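You operate a simulated robot arm through the tools that you are given. There is no shell and no other tool. Be economical: measure what you need, move in short steps, check, and stop when the job is done.

Carry out the task below with a simulated two-armed robot. There is one attempt and no reset: what you move stays moved.

## Task
On the top of the craft table, fold the striped cloth in half, so that its two short edges meet.
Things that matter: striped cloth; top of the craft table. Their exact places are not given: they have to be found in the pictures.

The check looks at the end state, three seconds after you hand in, the way a careful person would. Anything else that was tipped, shoved, dropped, spilled or broken makes it a failure. Flat cloth is picked up by pressing the open fingertips on it (5 to 10 N) and closing them slowly along it; thin cloth reads only 2 to 8 mm in the jaws.

## Robot
Two 7-joint arms with two-finger parallel grippers on one trunk, on a base that drives. Base frame: it is fixed to the floor where the robot stands at the start and does not move with it; the origin is under the middle of the robot, x ahead of it, y to its left, z up. Lengths are in mm, angles in rad, forces in N, time in s.
The left shoulder is at the start at [70, 133, 1051], the right one opposite. Places, roughly: top of the craft table [600, 0, 800]. Payload 1.57 kg a hand.
Tool frame (each hand has its own): the origin (TCP) lies between the finger pads and is the grasp point; the fingertips stand 30 mm ahead of it; z points along the fingers, y is the line along which they close. Largest opening 80 mm; finger width 17, thickness 12; the body of the gripper, 40 by 82 mm, starts 80 mm behind the TCP.
Orientation is that of the tool frame in the base frame, as a unit quaternion [w, x, y, z]. With the fingers straight down and closing along the base's y, the tool's x points along the base's -x, its y along +y and its z along -z.

## Interface
- The arms move only by the tool nudge_tool. It takes "left_targets", "right_targets" or both (then of equal length, played together; a hand with none holds still); each is text: rows parted by semicolons, each of 7 numbers parted by spaces: the shift along the tool's x, y, z in mm, then the turn, a rotation vector about the tool's x, y, z in rad, then the opening, from 0 (shut) to 1 (fully open). In form: tx ty tz ax ay az claw; .... A call has 1 to 12 rows; each row is the pose to reach, as a shift and turn from the pose commanded when the call began, along the tool's axes at that moment. A row lasts 0.2 s, in which the tool goes at most 50 mm and 0.15 rad; a call with a longer step from one row to the next is refused whole, and so is a gripper value outside its range. A pose out of reach is approached as far as the arm can. The call stops where the force on the tool passes 40 N (or 10 N more than at its start, if that is more) or the arm is blocked; 0.2 s more then pass. The fingers move at their own pace (about 153 mm/s each) and stop on an object; they squeeze with about 40 N. The grip force told is the motor's: it shows also when the fingers shut on nothing. Time passes only in rows, and 0.2 s behind the last, so rows that repeat a pose let the fingers close. The reply holds the time, the measured pose of the TCP, the force on the tool along the base axes, the opening and the grip force, in the units named above and with some noise, with the torque about the TCP (base axes, N m) and any sound that the robot's microphone picked up, and new pictures: "pictures" is both (left out), scene, wrist or none (wrist: the cameras of the hands that moved).
- Cameras (640 x 400 px; columns grow to the right, rows downward): "scene" is now at [118.1, -15.2, 1264.9]; the picture's right is [-0.25, -0.97, 0.00], its down [-0.76, 0.19, -0.62] and it looks along [0.60, -0.15, -0.78] (base axes); focal length 282 px, centre (320, 200). "left" rides on the left gripper at [72, 7, -122] in its tool frame; the picture's right is [-0.09, 1.00, 0.00], its down [-0.84, -0.08, -0.54] and it looks along [-0.54, -0.05, 0.84] (tool axes); focal length 238 px, centre (320, 200). "right" rides on the right gripper at [72, -7, -122] in its tool frame; the picture's right is [0.09, 1.00, 0.00], its down [-0.84, 0.08, -0.54] and it looks along [-0.54, 0.05, 0.84] (tool axes); focal length 238 px, centre (320, 200).
- raise_lower(by): slides the trunk up (or, below 0, down) by that many mm; the arms and the scene camera ride with it, the base frame stays. It gives what a move gives, with no picture.
- base_move(legs): drives the robot by 1 to 6 legs, each [ahead, left, turn to the left] in mm, mm and rad, along the robot's own axes; the way and the turn of a leg run together, so that a leg with both is an arc; at most 1500 mm and 3.142 rad a leg. The arms and the cameras ride along, it lands a little off, and it stops where it bumps. It gives what a move gives, and a new picture of the scene camera.
- aim_head(pan, tilt): turns the head with the scene camera to pan (to the left, within 1.501 rad either way) and tilt (down, from -0.506 to 1.204), counted from straight ahead of the robot. It gives what a move gives, and a new picture of the scene camera.
- measure_at(camera, pixels): for up to 12 pixels [column, row] of the newest picture of that camera ("zoom" is the newest enlarged one), the place [x, y, z] in the base frame of the surface seen there, good to about 3 mm, but the place of the scene camera against the robot may be out by one fixed shift of up to 18 mm in any direction. It takes no simulated time.
- inspect(camera, box): a new picture of the part [left, top, right, bottom] of that camera's present view, enlarged. It takes no simulated time.
- finish_job(): hands the job in; it is judged then, once.

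Go step by step. Measure first, check grasps and placings, and put right what went wrong. The budget is 80 turns and 260 pictures, counting those below and the enlarged ones. Unless the task says otherwise, let go and move clear before handing in, and close with one line.

The tools are called after "Request:" by a JSON object that holds its "method" and its "body". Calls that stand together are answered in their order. nudge_tool: Moves the arms, as the interface text tells. Its arguments: {"type":"object","properties":{"left_targets":{"type":"string"},"right_targets":{"type":"string"},"pictures":{"type":"string","enum":["both","scene","wrist","none"]}},"required":[]} The other tools are called the same way: raise_lower (by) slides the trunk up or down; base_move (legs) drives the base; aim_head (pan, tilt) turns the head that bears the scene camera; measure_at (camera, pixels) gives the place of the surface under pixels of a picture; inspect (camera, box) takes an enlarged picture of a part of a camera's view; finish_job () hands the job in.

At the start:

```text
time_s: 0.0
left_tool_pos: [439.4, 98.5, 996.8]
left_tcp_rot: [0.0, -0.001, 1.0, 0.0]
left_wrist_force: [0.1, 0.7, 0.1]
left_moment: [-0.02, -0.01, -0.02]
left_finger_gap: 80.0
left_grasp_force: 0.1
right_tool_pos: [403.3, -249.4, 934.2]
right_tcp_rot: [0.001, 0.001, 1.0, 0.0]
right_wrist_force: [-0.7, -0.3, -0.3]
right_moment: [0.0, 0.0, 0.02]
right_finger_gap: 79.8
right_grasp_force: 0.0
trunk travel left (down, up): [-625.0, 315.0]
robot x, y, heading: [0.8, -2.5, 0.004]
head pan, tilt: [-0.251, 0.899]
```

scene: 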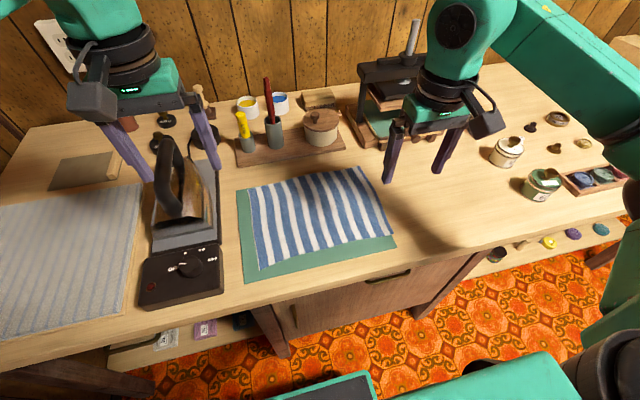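
right: 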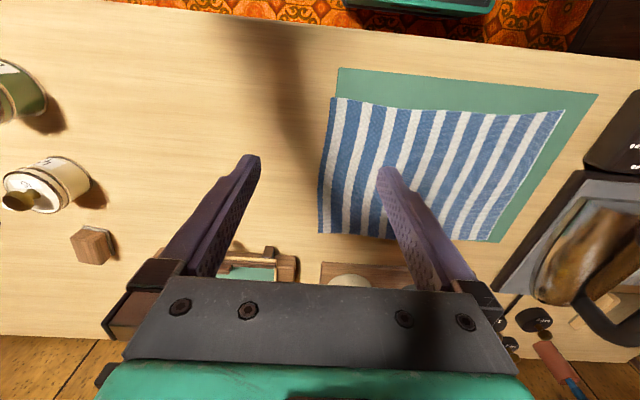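
left: 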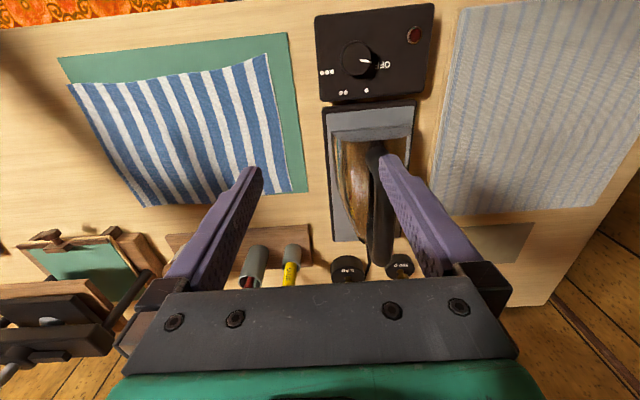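

The striped cloth lies on a green mat, with scene corners at about (248,188), (360,167), (392,236) and (260,268). I'll enlarge it and measure those corners.

Request:
{"method": "inspect", "body": {"camera": "scene", "box": [220, 140, 420, 290]}}

Request:
{"method": "measure_at", "body": {"camera": "scene", "pixels": [[250, 190], [359, 169], [389, 234], [262, 266], [240, 194], [246, 280], [394, 242], [205, 200], [300, 145], [430, 220], [320, 215]]}}

Request:
{"method": "measure_at", "body": {"camera": "right", "pixels": [[336, 101], [563, 113], [320, 231], [460, 235], [340, 70], [597, 95], [290, 150]]}}

Request:
{"method": "measure_at", "body": {"camera": "left", "pixels": [[71, 87], [265, 57], [285, 188], [145, 203], [285, 34], [305, 190], [60, 60]]}}

```text
2.67 times, centred on (320, 215) of scene
```

zoom: 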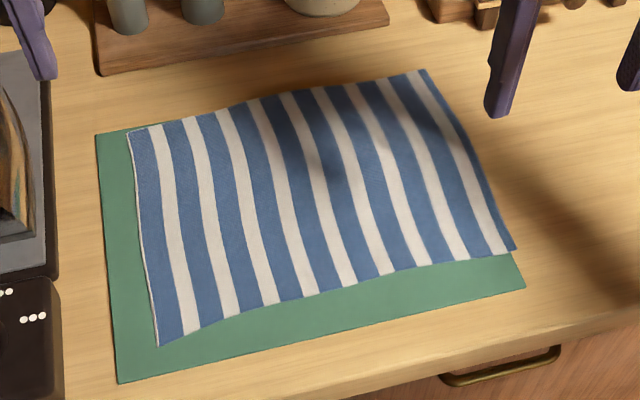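

```text
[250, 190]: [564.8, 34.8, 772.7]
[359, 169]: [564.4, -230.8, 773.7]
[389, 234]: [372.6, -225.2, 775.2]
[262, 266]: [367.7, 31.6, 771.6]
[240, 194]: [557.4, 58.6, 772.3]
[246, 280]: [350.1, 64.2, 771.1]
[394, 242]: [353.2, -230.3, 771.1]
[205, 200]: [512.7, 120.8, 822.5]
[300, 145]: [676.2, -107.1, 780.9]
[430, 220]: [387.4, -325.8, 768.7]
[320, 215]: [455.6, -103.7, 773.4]
```

```text
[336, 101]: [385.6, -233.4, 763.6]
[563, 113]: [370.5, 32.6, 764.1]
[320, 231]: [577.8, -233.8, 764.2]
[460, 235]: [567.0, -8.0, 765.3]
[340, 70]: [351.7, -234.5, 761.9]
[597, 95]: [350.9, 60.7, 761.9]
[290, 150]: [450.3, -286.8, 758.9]
```

```text
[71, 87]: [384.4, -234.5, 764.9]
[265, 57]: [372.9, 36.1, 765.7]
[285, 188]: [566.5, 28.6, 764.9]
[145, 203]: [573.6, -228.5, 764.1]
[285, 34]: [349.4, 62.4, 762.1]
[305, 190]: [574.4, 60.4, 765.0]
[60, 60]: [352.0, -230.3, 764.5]
```

The wrist cameras put the cloth at x≈370–577, y≈−234…+35 and z≈764. The short edges are therefore at y≈−233 and y≈+33. I'll take the right short edge with both hands. First I'll drive right so both hands can reach it.

Request:
{"method": "base_move", "body": {"legs": [[0, -130, 0]]}}

```text
time_s: 1.3
left_tool_pos: [440.0, -32.7, 997.3]
left_tcp_rot: [-0.001, -0.001, 1.0, -0.001]
left_wrist_force: [0.4, 0.6, 0.0]
left_moment: [0.0, 0.01, 0.02]
left_finger_gap: 80.1
left_grasp_force: 0.1
right_tool_pos: [403.6, -378.3, 935.1]
right_tcp_rot: [0.0, 0.0, 1.0, 0.0]
right_wrist_force: [-1.0, 0.4, 0.0]
right_moment: [0.01, 0.02, 0.03]
right_finger_gap: 80.1
right_grasp_force: 0.0
trunk travel left (down, up): [-625.0, 315.0]
robot x, y, heading: [4.1, -128.4, -0.006]
head pan, tilt: [-0.251, 0.899]
```

scene: 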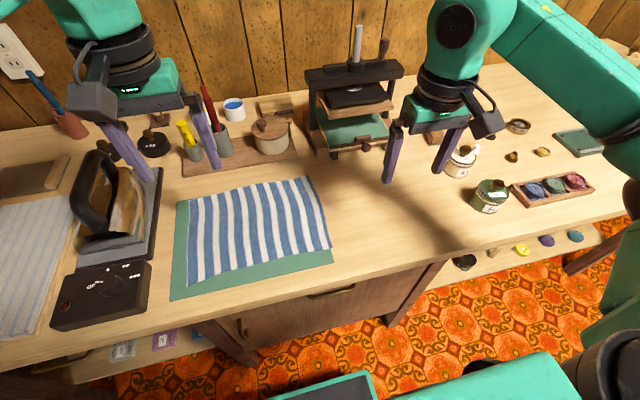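

The right edge overhangs the mat, so a finger closing there could shove the mat. The left short edge (y≈33) lies wholly on the mat, so I'll grasp there instead. I'll check how much room the iron leaves and drive back a little to the left.

Request:
{"method": "base_move", "body": {"legs": [[0, 50, 0]]}}

Request:
{"method": "nudge_tool", "body": {"left_targets": "0 0 0 0 0 0 0.6", "right_targets": "0 0 0 0 0 0 0.6"}}

```text
time_s: 2.2
left_tool_pos: [439.5, 17.2, 997.3]
left_tcp_rot: [0.0, 0.0, 1.0, 0.0]
left_wrist_force: [0.6, -0.1, 0.3]
left_moment: [0.01, 0.01, -0.03]
left_finger_gap: 79.6
left_grasp_force: 0.2
right_tool_pos: [403.4, -331.4, 935.5]
right_tcp_rot: [0.0, 0.001, 1.0, 0.001]
right_wrist_force: [0.1, 0.6, 0.1]
right_moment: [-0.03, 0.01, 0.02]
right_finger_gap: 79.7
right_grasp_force: 0.0
trunk travel left (down, up): [-625.0, 315.0]
robot x, y, heading: [-0.5, -82.4, -0.003]
head pan, tilt: [-0.251, 0.899]
```

scene: 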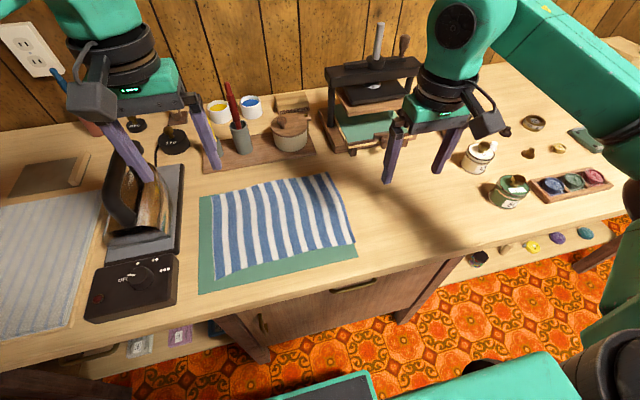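

```text
time_s: 2.6
left_tool_pos: [439.6, 15.5, 997.4]
left_tcp_rot: [0.0, -0.001, 1.0, 0.001]
left_wrist_force: [0.6, -0.1, 0.0]
left_moment: [0.03, 0.02, 0.02]
left_finger_gap: 48.3
left_grasp_force: 0.1
right_tool_pos: [403.1, -331.8, 932.6]
right_tcp_rot: [0.0, 0.001, 1.0, 0.0]
right_wrist_force: [0.2, 0.4, 0.0]
right_moment: [-0.01, 0.03, -0.04]
right_finger_gap: 48.1
right_grasp_force: 0.0
trunk travel left (down, up): [-625.0, 315.0]
robot x, y, heading: [-3.7, -80.7, 0.001]
head pan, tilt: [-0.251, 0.899]
```

scene: 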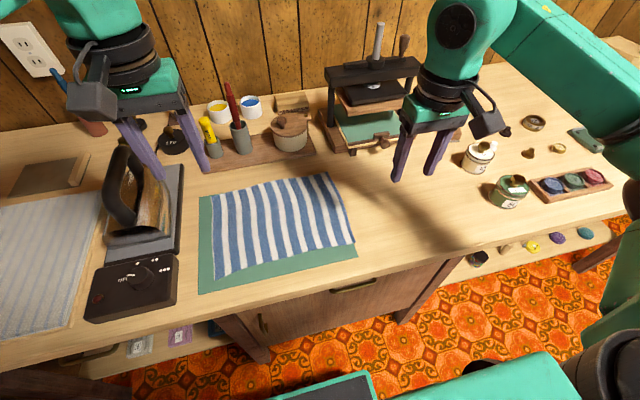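
right: 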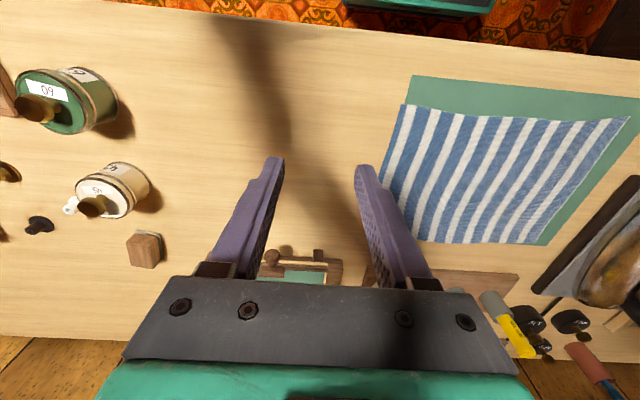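
left: 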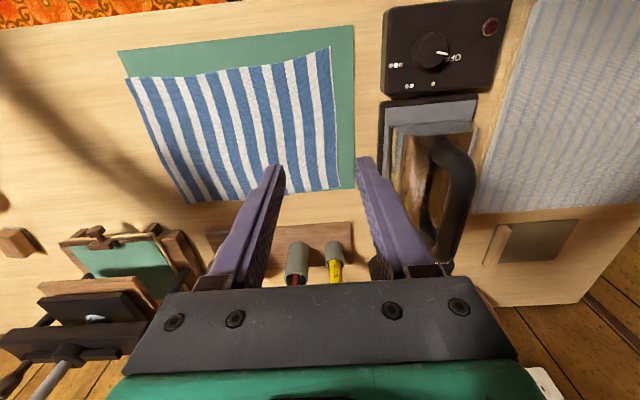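

The left picture shows the cloth's left edge running from (329,48) to (338,188) and the iron starting at column ~380. I'll measure these, along with the pen cup behind the cloth.

Request:
{"method": "measure_at", "body": {"camera": "left", "pixels": [[329, 52], [336, 120], [337, 186], [128, 84], [190, 200], [382, 110], [395, 160], [450, 150], [335, 250], [297, 250], [386, 60], [350, 160]]}}

Request:
{"method": "measure_at", "body": {"camera": "scene", "pixels": [[237, 128], [228, 88], [205, 122], [180, 170], [120, 150], [176, 258], [379, 30], [340, 70], [295, 118]]}}

```text
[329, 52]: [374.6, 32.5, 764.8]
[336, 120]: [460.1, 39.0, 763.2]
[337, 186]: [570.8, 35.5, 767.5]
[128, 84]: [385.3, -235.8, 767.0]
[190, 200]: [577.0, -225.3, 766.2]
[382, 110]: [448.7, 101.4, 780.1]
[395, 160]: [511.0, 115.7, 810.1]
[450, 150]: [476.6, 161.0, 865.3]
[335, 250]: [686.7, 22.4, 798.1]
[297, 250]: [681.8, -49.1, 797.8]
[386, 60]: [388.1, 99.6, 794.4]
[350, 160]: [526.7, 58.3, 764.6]
```

```text
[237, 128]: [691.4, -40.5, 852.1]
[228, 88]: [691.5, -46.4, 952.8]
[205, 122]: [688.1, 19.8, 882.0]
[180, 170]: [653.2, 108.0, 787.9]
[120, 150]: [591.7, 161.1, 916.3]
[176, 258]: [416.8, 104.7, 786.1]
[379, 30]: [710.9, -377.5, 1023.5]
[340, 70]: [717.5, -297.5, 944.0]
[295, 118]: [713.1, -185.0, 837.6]
```

The iron base starts at y≈100, so there's enough room. I'll send the left hand to the front corner (x 392) and the right hand to the rear corner (x 555), both above the cloth.

Request:
{"method": "nudge_tool", "body": {"left_targets": "24 1 0 0 0 0 0.6; 47 2 0 0 0 0 0.55; 47 2 45 0 0 0 0.55; 47 2 90 0 0 0 0.55; 47 2 130 0 0 0 0.55; 47 2 130 0 0 0 0.55; 47 2 130 0 0 0 0.55; 47 2 130 0 0 0 0.55; 47 2 130 0 0 0 0.55; 47 2 130 0 0 0 0.55; 47 2 130 0 0 0 0.55; 47 2 130 0 0 0 0.55", "right_targets": "-45 0 0 0 0 0 0.55; -90 0 0 0 0 0 0.55; -130 0 0 0 0 0 0.55; -152 35 0 0 0 0 0.55; -152 80 0 0 0 0 0.55; -152 125 0 0 0 0 0.55; -152 170 0 0 0 0 0.55; -152 215 0 0 0 0 0.55; -152 260 0 0 0 0 0.55; -152 300 0 0 0 0 0.55; -152 330 0 0 0 0 0.55; -152 353 0 0 0 0 0.55"}}

```text
time_s: 5.2
left_tool_pos: [392.4, 21.4, 867.9]
left_tcp_rot: [0.0, -0.001, 1.0, -0.001]
left_wrist_force: [0.0, 0.3, -0.6]
left_moment: [-0.02, 0.02, -0.02]
left_finger_gap: 43.9
left_grasp_force: 0.0
right_tool_pos: [526.3, -4.1, 924.6]
right_tcp_rot: [0.002, 0.0, 1.0, 0.0]
right_wrist_force: [-0.2, 0.0, 0.8]
right_moment: [0.01, 0.02, 0.03]
right_finger_gap: 43.7
right_grasp_force: 0.0
right hand out of reach, approached as far as the arm can: row 10, 11, 12
trunk travel left (down, up): [-625.0, 315.0]
robot x, y, heading: [-3.4, -79.4, 0.002]
head pan, tilt: [-0.251, 0.899]
```

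scene: 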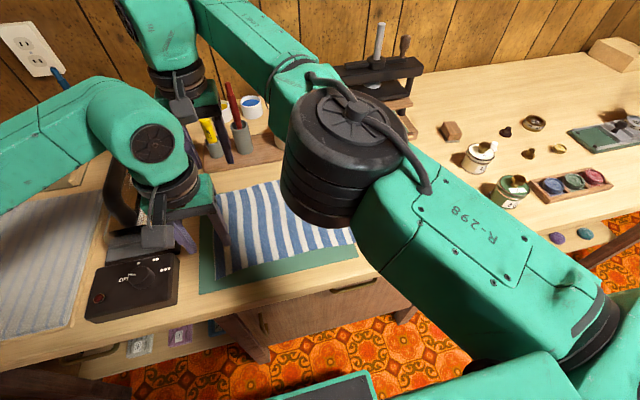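
right: 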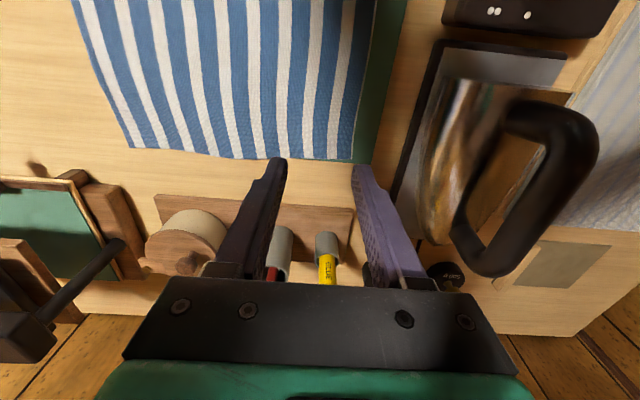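
left: 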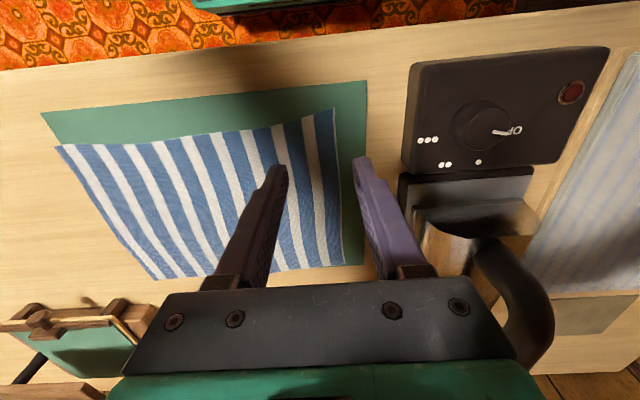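

The right arm runs out of reach at x≈526, y≈−4. I'll shift both hands right by about 60 mm, then drive the base left by the same amount.

Request:
{"method": "nudge_tool", "body": {"left_targets": "0 -30 0 0 0 0 0.55; 0 -60 0 0 0 0 0.55; 0 -65 0 0 0 0 0.55", "right_targets": "0 -35 0 0 0 0 0.55; 0 -70 0 0 0 0 0.55; 0 -90 0 0 0 0 0.55", "pictures": "none"}}

Request:
{"method": "base_move", "body": {"legs": [[0, 65, 0]]}}

```text
time_s: 6.0
left_tool_pos: [391.3, -45.1, 866.5]
left_tcp_rot: [0.001, -0.003, 1.0, 0.0]
left_wrist_force: [0.9, 0.6, 0.1]
left_moment: [0.0, -0.01, 0.03]
left_finger_gap: 44.1
left_grasp_force: 0.1
right_tool_pos: [529.4, -95.5, 924.5]
right_tcp_rot: [0.0, 0.001, 1.0, 0.001]
right_wrist_force: [0.8, -0.8, -0.2]
right_moment: [0.03, 0.0, 0.0]
right_finger_gap: 43.8
right_grasp_force: 0.1
trunk travel left (down, up): [-625.0, 315.0]
robot x, y, heading: [-0.5, -81.8, -0.002]
head pan, tilt: [-0.251, 0.899]
```

```text
time_s: 7.0
left_tool_pos: [391.7, 22.4, 867.7]
left_tcp_rot: [0.0, -0.001, 1.0, -0.002]
left_wrist_force: [-0.3, 0.0, -0.3]
left_moment: [-0.01, 0.0, 0.01]
left_finger_gap: 43.9
left_grasp_force: 0.0
right_tool_pos: [529.1, -29.4, 923.9]
right_tcp_rot: [-0.001, 0.0, 1.0, -0.001]
right_wrist_force: [0.8, 0.4, 0.3]
right_moment: [0.0, 0.01, 0.02]
right_finger_gap: 44.0
right_grasp_force: 0.0
trunk travel left (down, up): [-625.0, 315.0]
robot x, y, heading: [2.5, -15.2, -0.002]
head pan, tilt: [-0.251, 0.899]
```

scene: 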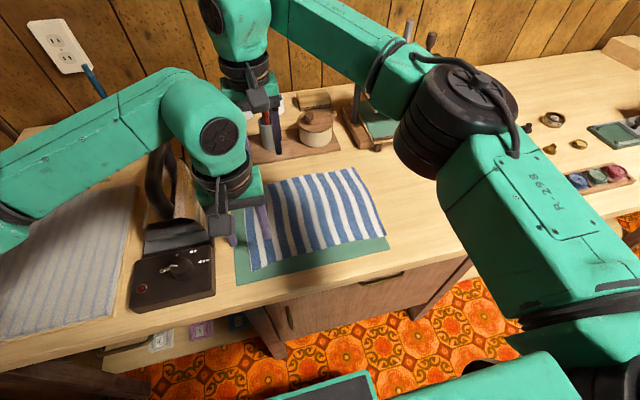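

Both hands are back in place. Next I'll move the right hand to (555, 20) and lower both to about 30 mm above contact.

Request:
{"method": "nudge_tool", "body": {"left_targets": "0 -3 10 0 0 0 0.55; 0 -4 20 0 0 0 0.55; 0 -4 30 0 0 0 0.55; 0 -4 40 0 0 0 0.55; 0 -4 43 0 0 0 0.55", "right_targets": "-10 15 20 0 0 0 0.55; -20 30 40 0 0 0 0.55; -26 45 70 0 0 0 0.55; -26 50 98 0 0 0 0.55; -26 50 100 0 0 0 0.55"}}

```text
time_s: 8.2
left_tool_pos: [392.2, 16.7, 823.4]
left_tcp_rot: [-0.001, -0.001, 1.0, 0.0]
left_wrist_force: [0.3, 0.0, 0.6]
left_moment: [0.0, 0.0, 0.01]
left_finger_gap: 43.7
left_grasp_force: 0.0
right_tool_pos: [554.7, 19.4, 823.6]
right_tcp_rot: [0.001, 0.0, 1.0, 0.0]
right_wrist_force: [-0.8, 0.3, 0.4]
right_moment: [-0.01, -0.02, 0.0]
right_finger_gap: 44.2
right_grasp_force: 0.0
trunk travel left (down, up): [-625.0, 315.0]
robot x, y, heading: [-3.7, -11.9, -0.0]
head pan, tilt: [-0.251, 0.899]
```

scene: 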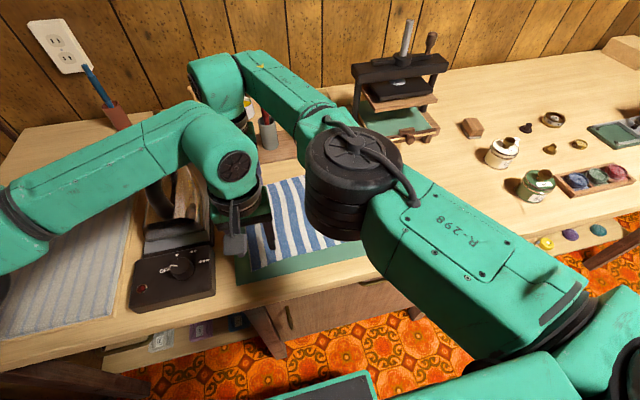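
right: 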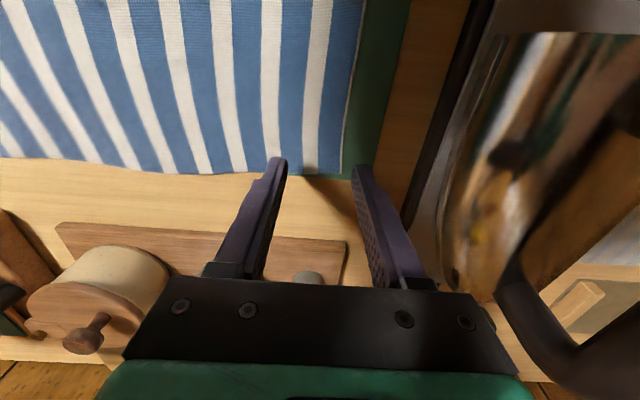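
left: 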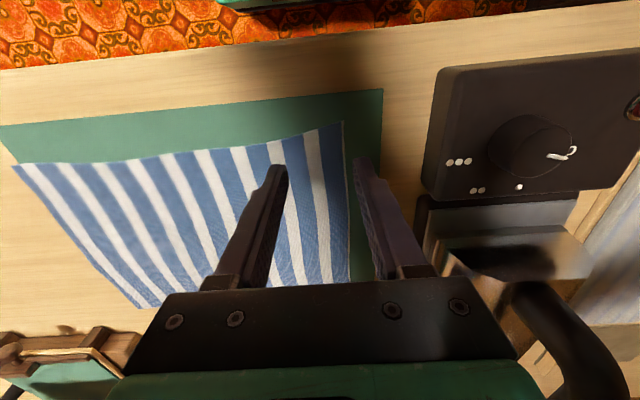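

I'll measure the cloth's corners in the wrist views to fix the final offsets.

Request:
{"method": "measure_at", "body": {"camera": "right", "pixels": [[338, 168], [345, 120], [300, 168], [240, 165], [372, 150], [415, 120]]}}

Request:
{"method": "measure_at", "body": {"camera": "left", "pixels": [[340, 128], [343, 170], [347, 240], [362, 140], [300, 145], [375, 92]]}}

```text
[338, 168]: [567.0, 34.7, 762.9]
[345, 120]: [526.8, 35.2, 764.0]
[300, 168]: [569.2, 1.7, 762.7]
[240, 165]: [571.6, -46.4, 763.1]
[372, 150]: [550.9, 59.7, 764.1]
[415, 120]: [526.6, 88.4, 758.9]
```

```text
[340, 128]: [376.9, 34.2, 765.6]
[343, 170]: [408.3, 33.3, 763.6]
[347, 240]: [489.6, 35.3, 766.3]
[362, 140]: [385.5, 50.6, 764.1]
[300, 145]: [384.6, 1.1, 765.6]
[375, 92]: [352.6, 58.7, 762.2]
```

The edge is at y≈34.5 and the outer finger faces are at y≈39–41. That leaves the edge just inside the jaws. I'll lower 28 mm.

Request:
{"method": "nudge_tool", "body": {"left_targets": "0 0 14 0 0 0 0.55; 0 0 26 0 0 0 0.55; 0 0 28 0 0 0 0.55", "right_targets": "0 0 14 0 0 0 0.55; 0 0 26 0 0 0 0.55; 0 0 28 0 0 0 0.55", "pictures": "wrist"}}

```text
time_s: 9.0
left_tool_pos: [391.4, 17.7, 796.1]
left_tcp_rot: [0.0, 0.0, 1.0, 0.0]
left_wrist_force: [0.2, -0.1, -0.2]
left_moment: [-0.02, 0.01, 0.0]
left_finger_gap: 43.9
left_grasp_force: 0.3
right_tool_pos: [553.9, 20.5, 803.6]
right_tcp_rot: [0.0, -0.001, 1.0, 0.001]
right_wrist_force: [0.1, -0.1, 0.7]
right_moment: [-0.05, -0.01, -0.03]
right_finger_gap: 43.9
right_grasp_force: 0.1
right hand out of reach, approached as far as the arm can: row 2, 3
trunk travel left (down, up): [-625.0, 315.0]
robot x, y, heading: [1.5, -15.3, -0.001]
head pan, tilt: [-0.251, 0.899]
```

right: 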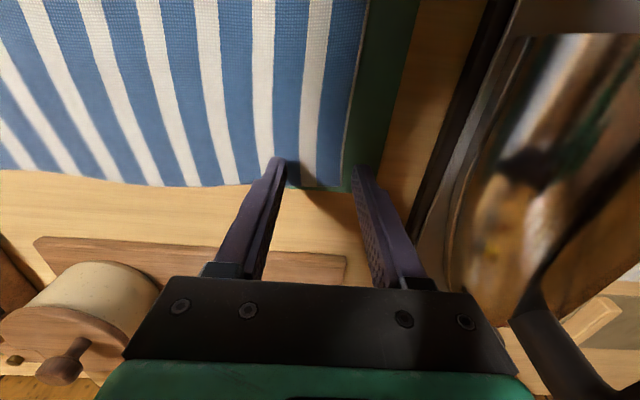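
left: 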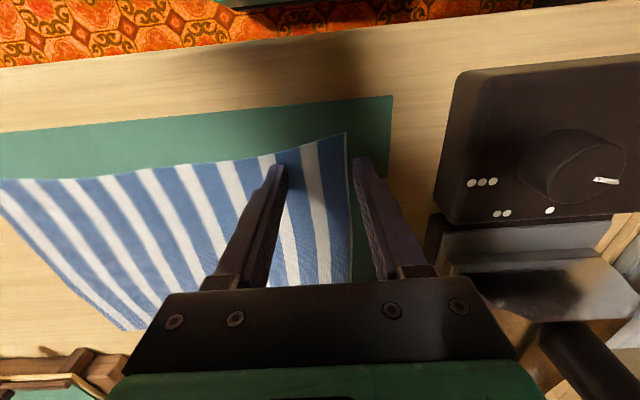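

The right arm falls short at z≈804, so the shoulder should sit lower. I'll raise both hands and then lower the trunk 60 mm.

Request:
{"method": "nudge_tool", "body": {"left_targets": "0 0 -30 0 0 0 0.55; 0 0 -60 0 0 0 0.55; 0 0 -60 0 0 0 0.55", "right_targets": "0 0 -25 0 0 0 0.55; 0 0 -55 0 0 0 0.55; 0 0 -55 0 0 0 0.55", "pictures": "none"}}

Request:
{"method": "raise_lower", "body": {"by": -60}}

```text
time_s: 9.8
left_tool_pos: [392.0, 15.4, 854.0]
left_tcp_rot: [-0.001, 0.0, 1.0, -0.001]
left_wrist_force: [0.2, 0.6, 0.9]
left_moment: [0.02, 0.06, 0.01]
left_finger_gap: 43.8
left_grasp_force: 0.1
right_tool_pos: [552.8, 20.4, 859.1]
right_tcp_rot: [0.0, 0.0, 1.0, 0.0]
right_wrist_force: [0.6, 0.3, -0.2]
right_moment: [0.0, -0.02, 0.03]
right_finger_gap: 43.8
right_grasp_force: 0.0
trunk travel left (down, up): [-625.0, 315.0]
robot x, y, heading: [0.1, -10.1, 0.007]
head pan, tilt: [-0.251, 0.899]
```

```text
time_s: 10.8
left_tool_pos: [392.2, 16.0, 795.4]
left_tcp_rot: [0.0, 0.0, 1.0, 0.0]
left_wrist_force: [-0.3, -0.3, 0.2]
left_moment: [-0.01, 0.0, 0.0]
left_finger_gap: 43.8
left_grasp_force: 0.1
right_tool_pos: [551.5, 19.8, 800.1]
right_tcp_rot: [0.0, 0.001, 1.0, 0.0]
right_wrist_force: [0.4, -0.5, -0.9]
right_moment: [0.01, -0.03, 0.01]
right_finger_gap: 43.9
right_grasp_force: 0.0
trunk travel left (down, up): [-565.0, 375.0]
robot x, y, heading: [1.4, -18.1, 0.001]
head pan, tilt: [-0.251, 0.899]
```

The right hand now has headroom. I'll ease both down to light contact.

Request:
{"method": "nudge_tool", "body": {"left_targets": "0 1 1 0 0 0 0.55; 0 1 2.5 0 0 0 0.55; 0 1 2.5 0 0 0 0.55", "right_targets": "-2 0 4 0 0 0 0.55; -2 0 7 0 0 0 0.55; -2 0 7 0 0 0 0.55", "pictures": "none"}}

```text
time_s: 11.6
left_tool_pos: [392.3, 16.8, 793.6]
left_tcp_rot: [0.001, -0.001, 1.0, -0.001]
left_wrist_force: [3.6, -0.7, 8.4]
left_moment: [-0.29, -0.04, 0.09]
left_finger_gap: 45.0
left_grasp_force: 0.2
right_tool_pos: [555.2, 21.3, 794.7]
right_tcp_rot: [0.002, 0.0, 1.0, 0.0]
right_wrist_force: [4.1, 0.1, 10.1]
right_moment: [-0.22, -0.1, 0.08]
right_finger_gap: 43.5
right_grasp_force: 0.0
trunk travel left (down, up): [-565.0, 375.0]
robot x, y, heading: [1.2, -14.4, 0.003]
head pan, tilt: [-0.251, 0.899]
```

Both hands press at 8–10 N, so I'll close slowly while holding that pose.

Request:
{"method": "nudge_tool", "body": {"left_targets": "0 0 0 0 0 0 0.5; 0 0 0 0 0 0 0.45; 0 0 0 0 0 0 0.4; 0 0 0 0 0 0 0.35; 0 0 0 0 0 0 0.3; 0 0 0 0 0 0 0.25; 0 0 0 0 0 0 0.2; 0 0 0 0 0 0 0.15; 0 0 0 0 0 0 0.1; 0 0 0 0 0 0 0.05; 0 0 0 0 0 0 0; 0 0 0 0 0 0 0", "right_targets": "0 0 0 0 0 0 0.5; 0 0 0 0 0 0 0.45; 0 0 0 0 0 0 0.4; 0 0 0 0 0 0 0.35; 0 0 0 0 0 0 0.3; 0 0 0 0 0 0 0.25; 0 0 0 0 0 0 0.2; 0 0 0 0 0 0 0.15; 0 0 0 0 0 0 0.1; 0 0 0 0 0 0 0.05; 0 0 0 0 0 0 0; 0 0 0 0 0 0 0"}}

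```text
time_s: 14.2
left_tool_pos: [389.5, 16.7, 793.6]
left_tcp_rot: [0.002, -0.001, 1.0, 0.0]
left_wrist_force: [-0.7, 1.1, 12.0]
left_moment: [-0.05, 0.07, 0.01]
left_finger_gap: 2.7
left_grasp_force: 24.0
right_tool_pos: [554.3, 19.5, 795.3]
right_tcp_rot: [0.001, 0.001, 1.0, 0.0]
right_wrist_force: [-0.4, -2.5, 8.5]
right_moment: [-0.11, -0.02, 0.01]
right_finger_gap: 2.7
right_grasp_force: 24.0
trunk travel left (down, up): [-565.0, 375.0]
robot x, y, heading: [2.1, -17.0, -0.001]
head pan, tilt: [-0.251, 0.899]
```

scene: 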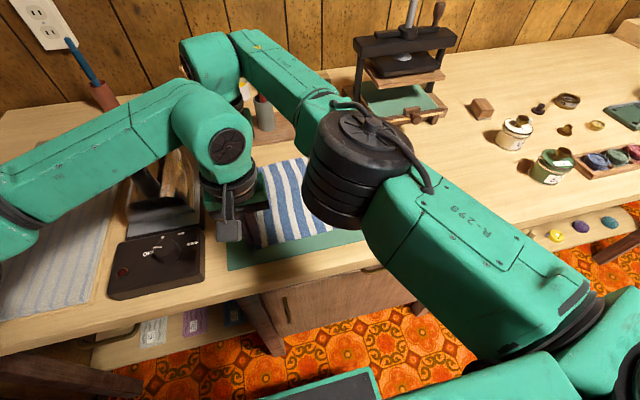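
right: 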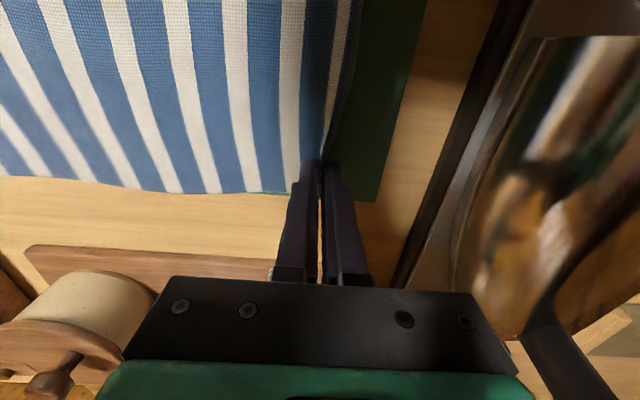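
left: 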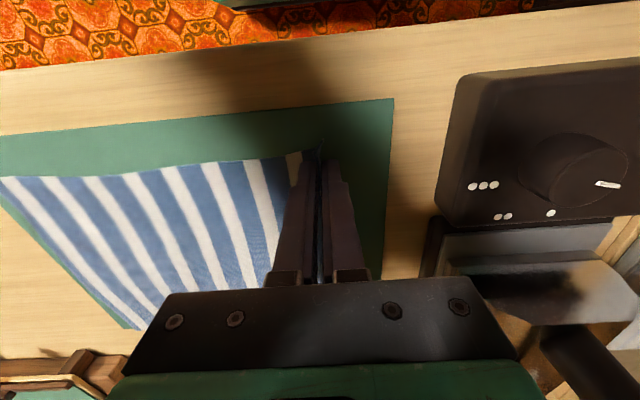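

The jaws read 2.7 mm, so cloth is pinched in both. I'll make a small test lift along the arc.

Request:
{"method": "nudge_tool", "body": {"left_targets": "0 -2 -15 0 0 0 0; 0 -6 -30 0 0 0 0; 0 -12 -45 0 0 0 0; 0 -12 -45 0 0 0 0", "right_targets": "0 -2 -15 0 0 0 0; 0 -6 -30 0 0 0 0; 0 -12 -45 0 0 0 0; 0 -12 -45 0 0 0 0"}}

```text
time_s: 15.2
left_tool_pos: [394.6, 5.2, 837.5]
left_tcp_rot: [0.001, -0.001, 1.0, -0.001]
left_wrist_force: [-0.9, 0.6, -0.9]
left_moment: [-0.03, -0.04, 0.02]
left_finger_gap: 2.3
left_grasp_force: 23.7
right_tool_pos: [555.0, 8.1, 838.1]
right_tcp_rot: [0.0, 0.0, 1.0, 0.0]
right_wrist_force: [0.5, 0.1, -0.2]
right_moment: [-0.02, 0.03, -0.02]
right_finger_gap: 2.5
right_grasp_force: 24.1
trunk travel left (down, up): [-565.0, 375.0]
robot x, y, heading: [2.0, -11.9, 0.003]
head pan, tilt: [-0.251, 0.899]
```

scene: 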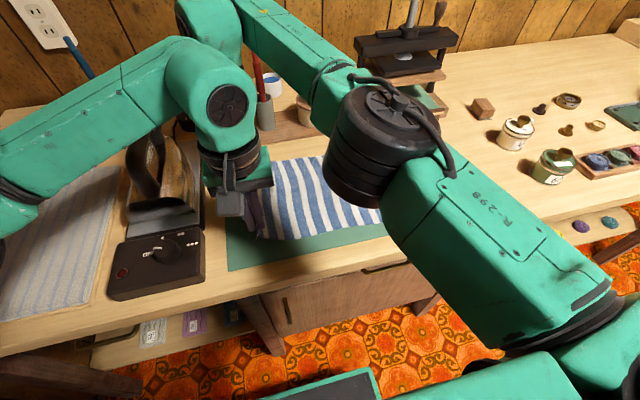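
right: 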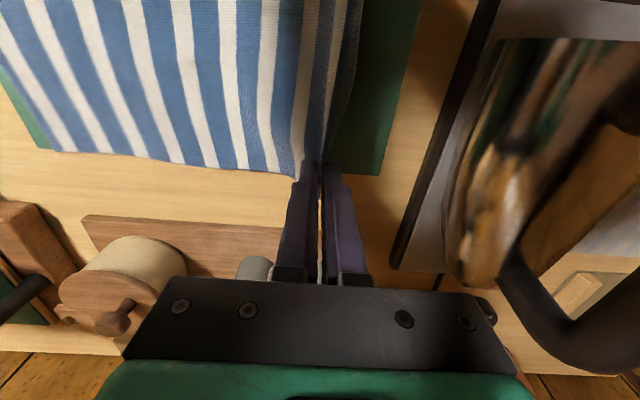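
left: 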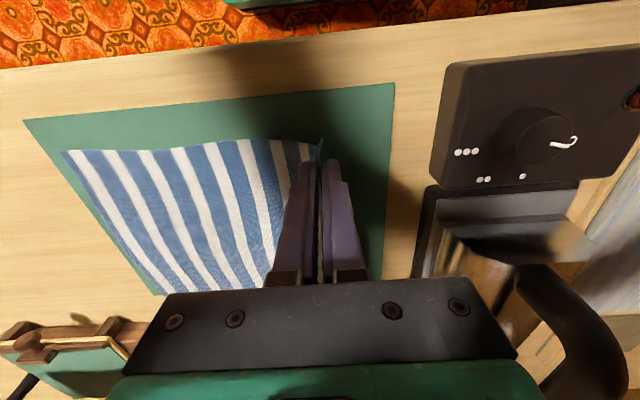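

Both corners lifted cleanly. The right elbow hangs close to the left wrist, so I'll keep the arm posture fixed. The base will carry the edge right and the arms will only change height.

Request:
{"method": "base_move", "body": {"legs": [[0, -30, 0]]}}

Request:
{"method": "nudge_tool", "body": {"left_targets": "0 0 -20 0 0 0 0; 0 0 -40 0 0 0 0", "right_targets": "0 0 -20 0 0 0 0; 0 0 -40 0 0 0 0", "pictures": "wrist"}}

```text
time_s: 16.0
left_tool_pos: [392.7, -24.6, 836.7]
left_tcp_rot: [0.0, -0.002, 1.0, -0.001]
left_wrist_force: [0.1, 0.3, 1.3]
left_moment: [0.0, -0.02, -0.01]
left_finger_gap: 2.2
left_grasp_force: 23.9
right_tool_pos: [554.5, -21.6, 839.0]
right_tcp_rot: [0.0, 0.001, 1.0, 0.0]
right_wrist_force: [-0.3, -0.5, -1.2]
right_moment: [0.02, 0.02, 0.0]
right_finger_gap: 2.5
right_grasp_force: 23.9
trunk travel left (down, up): [-565.0, 375.0]
robot x, y, heading: [-1.3, -43.9, 0.001]
head pan, tilt: [-0.251, 0.899]
```

scene: 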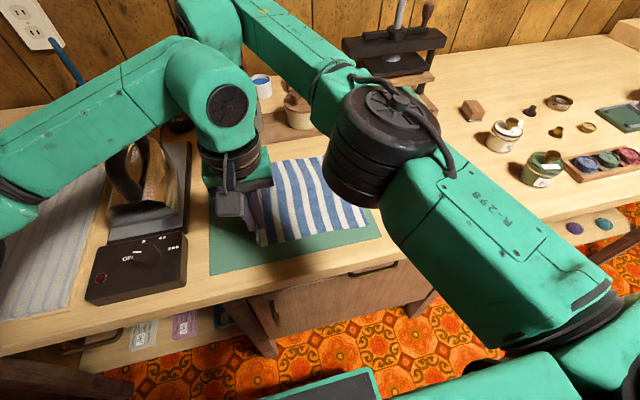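

```text
time_s: 16.6
left_tool_pos: [392.2, -25.0, 876.8]
left_tcp_rot: [0.0, -0.002, 1.0, 0.0]
left_wrist_force: [0.9, -0.3, 0.4]
left_moment: [0.04, -0.02, 0.0]
left_finger_gap: 2.7
left_grasp_force: 23.8
right_tool_pos: [551.8, -23.1, 877.6]
right_tcp_rot: [0.001, -0.001, 1.0, 0.001]
right_wrist_force: [-0.5, -0.5, -0.2]
right_moment: [0.05, -0.02, -0.03]
right_finger_gap: 2.6
right_grasp_force: 24.0
trunk travel left (down, up): [-565.0, 375.0]
robot x, y, heading: [-1.1, -45.6, 0.003]
head pan, tilt: [-0.251, 0.899]
```

right: 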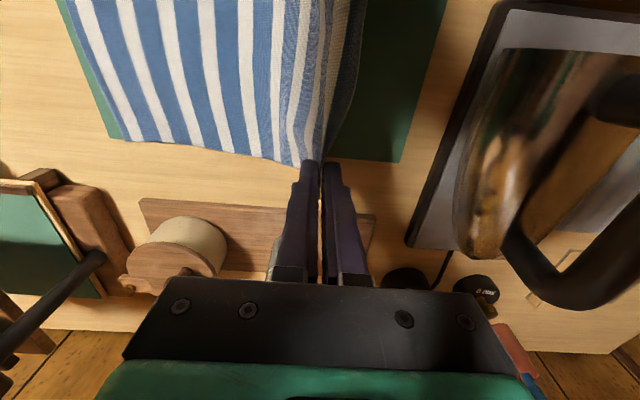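
left: 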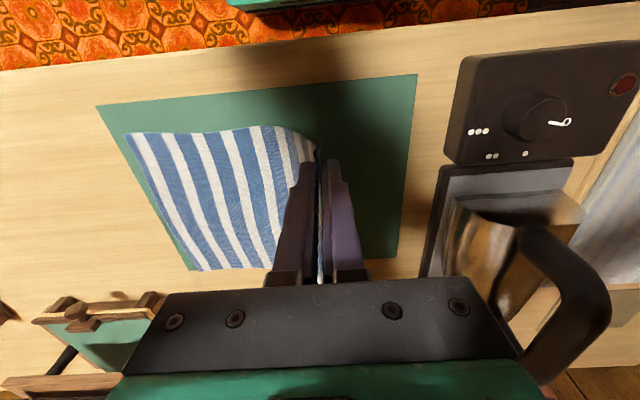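

The fold is forming and the cloth's right edge still seems to be where it was. I'll carry on over the top.

Request:
{"method": "base_move", "body": {"legs": [[0, -50, 0]]}}

Request:
{"method": "nudge_tool", "body": {"left_targets": "0 0 -15 0 0 0 0", "right_targets": "-2 0 -15 0 0 0 0", "pictures": "wrist"}}

Request:
{"method": "measure_at", "body": {"camera": "left", "pixels": [[200, 140], [230, 240]]}}

```text
time_s: 17.6
left_tool_pos: [393.8, -75.3, 876.1]
left_tcp_rot: [-0.001, -0.002, 1.0, 0.0]
left_wrist_force: [0.3, -0.3, -0.3]
left_moment: [0.01, -0.03, 0.03]
left_finger_gap: 2.5
left_grasp_force: 23.8
right_tool_pos: [552.3, -71.4, 878.6]
right_tcp_rot: [0.002, -0.001, 1.0, 0.0]
right_wrist_force: [0.1, -0.6, 0.2]
right_moment: [0.0, -0.01, -0.01]
right_finger_gap: 2.5
right_grasp_force: 23.6
trunk travel left (down, up): [-565.0, 375.0]
robot x, y, heading: [0.5, -93.9, 0.0]
head pan, tilt: [-0.251, 0.899]
```

scene: 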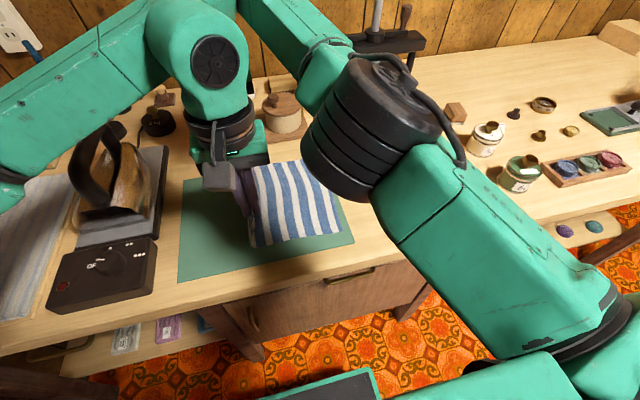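

```text
time_s: 18.0
left_tool_pos: [392.2, -74.4, 893.0]
left_tcp_rot: [0.0, -0.002, 1.0, -0.001]
left_wrist_force: [0.0, 0.6, 0.5]
left_moment: [-0.02, 0.02, -0.03]
left_finger_gap: 2.4
left_grasp_force: 24.2
right_tool_pos: [552.9, -71.5, 877.6]
right_tcp_rot: [0.002, -0.001, 1.0, -0.001]
right_wrist_force: [0.4, 1.4, 0.1]
right_moment: [0.01, 0.01, 0.0]
right_finger_gap: 2.1
right_grasp_force: 24.2
right hand out of reach, approached as far as the arm can: row 1
trunk travel left (down, up): [-565.0, 375.0]
robot x, y, heading: [-0.1, -95.2, 0.002]
head pan, tilt: [-0.251, 0.899]
```

right: 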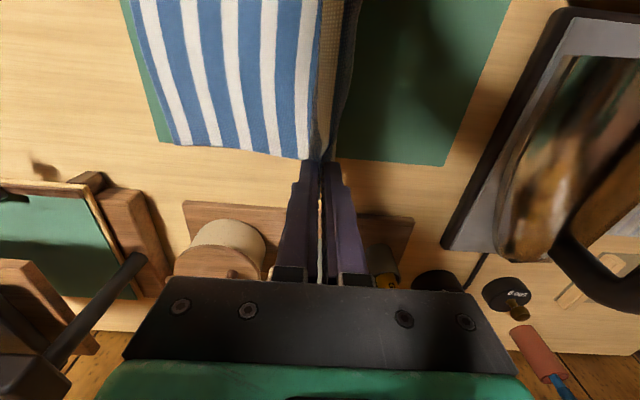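
left: 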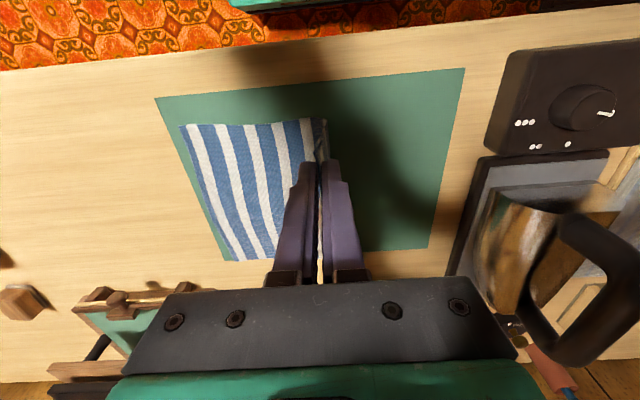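

```text
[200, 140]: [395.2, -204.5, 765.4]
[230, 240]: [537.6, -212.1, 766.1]
```

I'll check whether the cloth's right edge, from (182,127) to (226,258), has shifted.

Request:
{"method": "measure_at", "body": {"camera": "left", "pixels": [[183, 128], [205, 195], [226, 256], [160, 100], [325, 135], [305, 125], [464, 70]]}}

```text
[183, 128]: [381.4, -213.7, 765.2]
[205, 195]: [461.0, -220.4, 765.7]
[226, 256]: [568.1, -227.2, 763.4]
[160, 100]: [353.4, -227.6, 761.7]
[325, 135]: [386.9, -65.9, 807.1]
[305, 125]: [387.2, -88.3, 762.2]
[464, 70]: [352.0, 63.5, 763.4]
```

The right edge slid inward about 20 mm at the front corner (y≈−214) and stayed near −227 at the rear. I'll land the carried edge on those actual positions, so I continue over and down.

Request:
{"method": "base_move", "body": {"legs": [[0, -60, 0]]}}

Request:
{"method": "nudge_tool", "body": {"left_targets": "0 0 20 0 0 0 0; 0 0 40 0 0 0 0", "right_targets": "0 0 15 0 0 0 0; 0 0 40 0 0 0 0", "pictures": "wrist"}}

Request:
{"method": "inspect", "body": {"camera": "left", "box": [150, 50, 480, 270]}}

```text
time_s: 18.9
left_tool_pos: [393.2, -133.6, 891.7]
left_tcp_rot: [0.0, -0.002, 1.0, 0.0]
left_wrist_force: [0.4, -0.3, 0.6]
left_moment: [0.01, 0.01, 0.0]
left_finger_gap: 2.6
left_grasp_force: 24.1
right_tool_pos: [554.3, -131.7, 877.2]
right_tcp_rot: [0.002, -0.001, 1.0, 0.001]
right_wrist_force: [0.8, 0.1, -0.1]
right_moment: [0.0, 0.01, 0.0]
right_finger_gap: 2.3
right_grasp_force: 23.6
trunk travel left (down, up): [-565.0, 375.0]
robot x, y, heading: [2.1, -154.1, 0.002]
head pan, tilt: [-0.251, 0.899]
```

scene: 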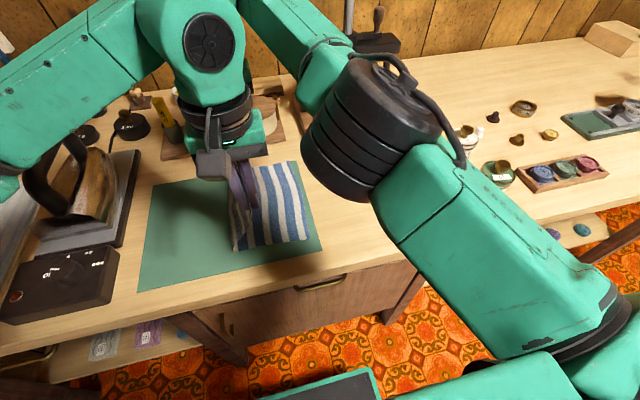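

```text
time_s: 19.5
left_tool_pos: [393.4, -134.3, 851.5]
left_tcp_rot: [0.001, -0.002, 1.0, 0.001]
left_wrist_force: [-0.2, 0.4, -0.5]
left_moment: [-0.04, 0.02, 0.0]
left_finger_gap: 2.4
left_grasp_force: 24.1
right_tool_pos: [553.1, -133.1, 836.5]
right_tcp_rot: [0.002, -0.001, 1.0, 0.001]
right_wrist_force: [-0.5, -0.8, 0.6]
right_moment: [0.02, -0.01, 0.02]
right_finger_gap: 2.4
right_grasp_force: 24.0
trunk travel left (down, up): [-565.0, 375.0]
robot x, y, heading: [-1.3, -153.7, -0.001]
head pan, tilt: [-0.251, 0.899]
```

right: 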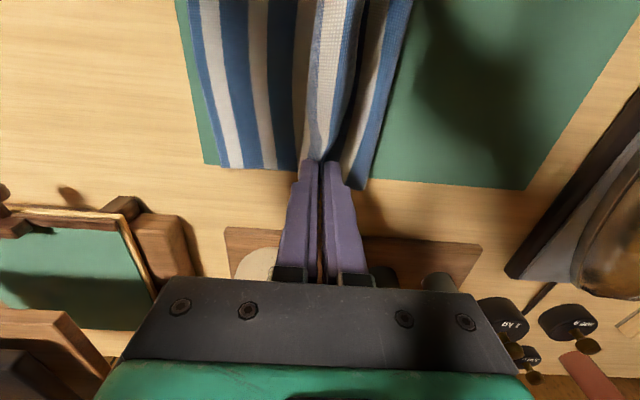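
left: 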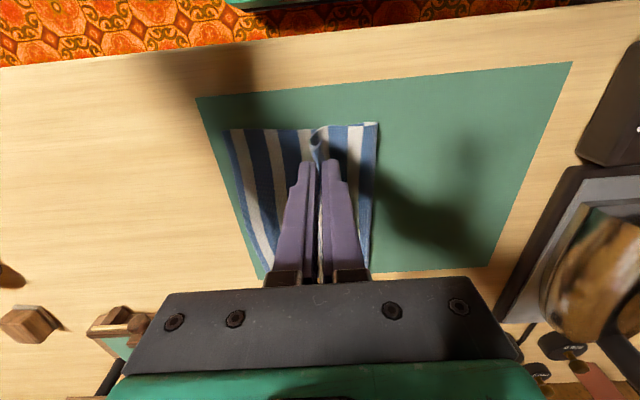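

```text
1.82 times, centred on (315, 160) of left
```

zoom: 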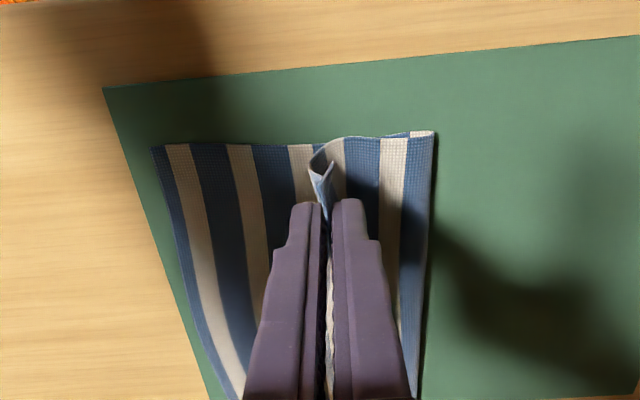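

The fold has formed neatly, with its crease on the left. I'll measure the crease and the bottom edge now.

Request:
{"method": "measure_at", "body": {"camera": "left", "pixels": [[232, 134], [245, 190], [263, 262], [376, 126], [372, 190], [315, 132], [365, 262]]}}

Request:
{"method": "measure_at", "body": {"camera": "right", "pixels": [[193, 20], [205, 90], [222, 164], [385, 110], [355, 185]]}}

Request:
{"method": "inspect", "body": {"camera": "right", "box": [180, 0, 460, 200]}}

```text
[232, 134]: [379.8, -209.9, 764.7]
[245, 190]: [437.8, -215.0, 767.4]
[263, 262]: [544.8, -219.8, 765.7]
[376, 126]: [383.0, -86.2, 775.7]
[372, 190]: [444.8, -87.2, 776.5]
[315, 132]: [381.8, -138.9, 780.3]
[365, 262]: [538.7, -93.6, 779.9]
```

```text
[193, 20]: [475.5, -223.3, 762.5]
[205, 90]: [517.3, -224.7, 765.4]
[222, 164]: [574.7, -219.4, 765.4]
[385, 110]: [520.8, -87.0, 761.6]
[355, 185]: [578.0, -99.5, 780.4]
```

```text
2.00 times, centred on (320, 100) of right
```

zoom: 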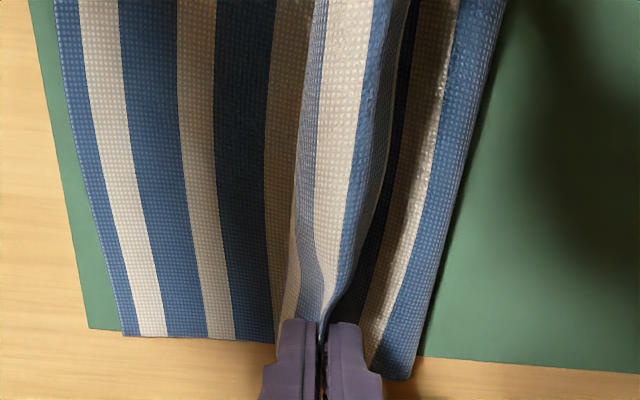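

The bottom edge runs y≈−211 (front) to −222 (rear), and the crease is at about −90. I'll drive the remaining ~60 mm and lower outward with the arms.

Request:
{"method": "base_move", "body": {"legs": [[0, -60, 0]]}}

Request:
{"method": "nudge_tool", "body": {"left_targets": "0 -4 12 0 0 0 0; 0 -8 25 0 0 0 0; 0 -12 38 0 0 0 0; 0 -12 38 0 0 0 0", "right_targets": "0 -6 8 0 0 0 0; 0 -12 16 0 0 0 0; 0 -20 24 0 0 0 0; 0 -20 24 0 0 0 0", "pictures": "wrist"}}

```text
time_s: 20.5
left_tool_pos: [394.1, -194.9, 852.1]
left_tcp_rot: [0.0, -0.003, 1.0, -0.001]
left_wrist_force: [-0.7, -0.6, -0.3]
left_moment: [0.02, 0.01, -0.03]
left_finger_gap: 2.5
left_grasp_force: 24.1
right_tool_pos: [552.3, -193.9, 837.0]
right_tcp_rot: [0.002, -0.001, 1.0, 0.001]
right_wrist_force: [-0.3, 0.4, 0.4]
right_moment: [0.04, 0.0, 0.0]
right_finger_gap: 2.3
right_grasp_force: 24.0
trunk travel left (down, up): [-565.0, 375.0]
robot x, y, heading: [-2.1, -216.3, 0.004]
head pan, tilt: [-0.251, 0.899]
```

scene: 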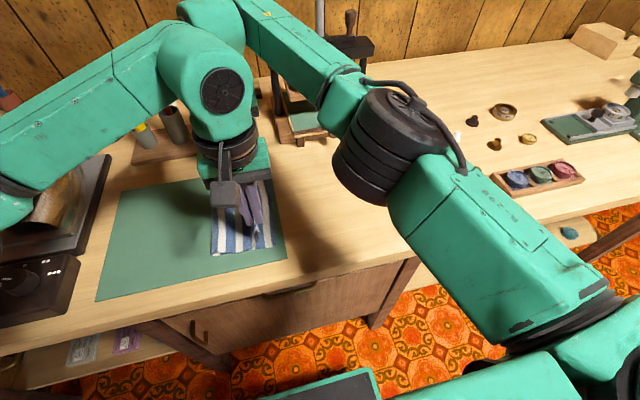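

```text
time_s: 21.5
left_tool_pos: [395.7, -205.7, 813.9]
left_tcp_rot: [0.001, -0.003, 1.0, 0.0]
left_wrist_force: [0.3, 0.5, 0.5]
left_moment: [-0.02, -0.05, -0.02]
left_finger_gap: 2.6
left_grasp_force: 24.0
right_tool_pos: [552.5, -213.5, 813.2]
right_tcp_rot: [0.002, -0.002, 1.0, 0.001]
right_wrist_force: [-0.2, -0.2, 0.8]
right_moment: [-0.01, -0.02, 0.0]
right_finger_gap: 2.4
right_grasp_force: 23.7
trunk travel left (down, up): [-565.0, 375.0]
robot x, y, heading: [0.3, -213.5, 0.009]
head pan, tilt: [-0.251, 0.899]
```

right: 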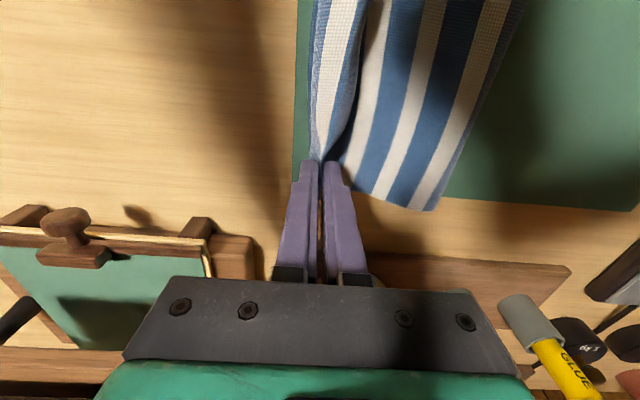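
left: 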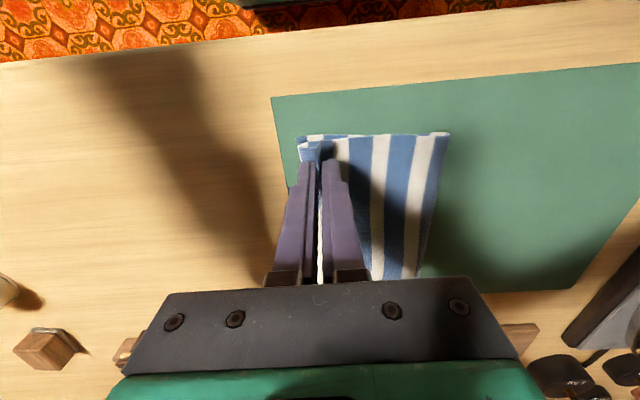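

Request:
{"method": "inspect", "body": {"camera": "left", "box": [250, 90, 470, 240]}}

Request:
{"method": "inspect", "body": {"camera": "right", "box": [270, 0, 530, 220]}}

Request:
{"method": "measure_at", "body": {"camera": "left", "pixels": [[301, 142], [303, 155], [447, 136], [430, 220], [380, 140], [320, 138]]}}

Request:
{"method": "measure_at", "body": {"camera": "right", "pixels": [[320, 30], [318, 100], [430, 205], [500, 60], [310, 130]]}}

```text
2.67 times, centred on (360, 165) of left
```

zoom: 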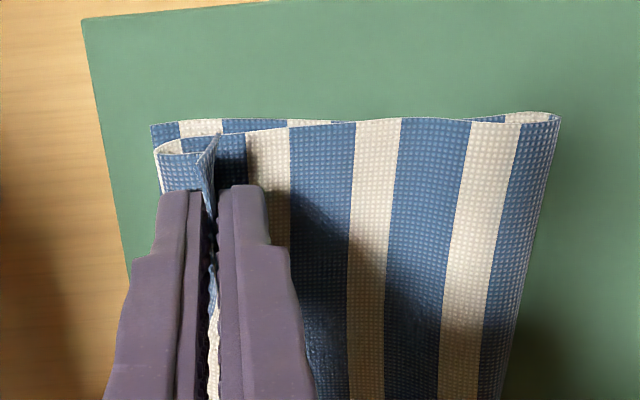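

```text
1.82 times, centred on (400, 110) of right
```

zoom: 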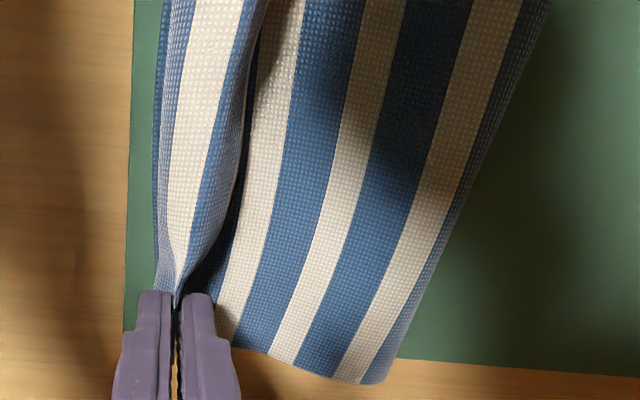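

```text
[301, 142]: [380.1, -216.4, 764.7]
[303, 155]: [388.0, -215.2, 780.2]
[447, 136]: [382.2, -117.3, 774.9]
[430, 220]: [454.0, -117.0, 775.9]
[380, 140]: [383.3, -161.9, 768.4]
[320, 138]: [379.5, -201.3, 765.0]
```

```text
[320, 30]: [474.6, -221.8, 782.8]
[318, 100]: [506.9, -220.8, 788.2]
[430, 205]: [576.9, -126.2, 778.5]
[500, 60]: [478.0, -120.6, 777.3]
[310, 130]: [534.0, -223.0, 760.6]
```

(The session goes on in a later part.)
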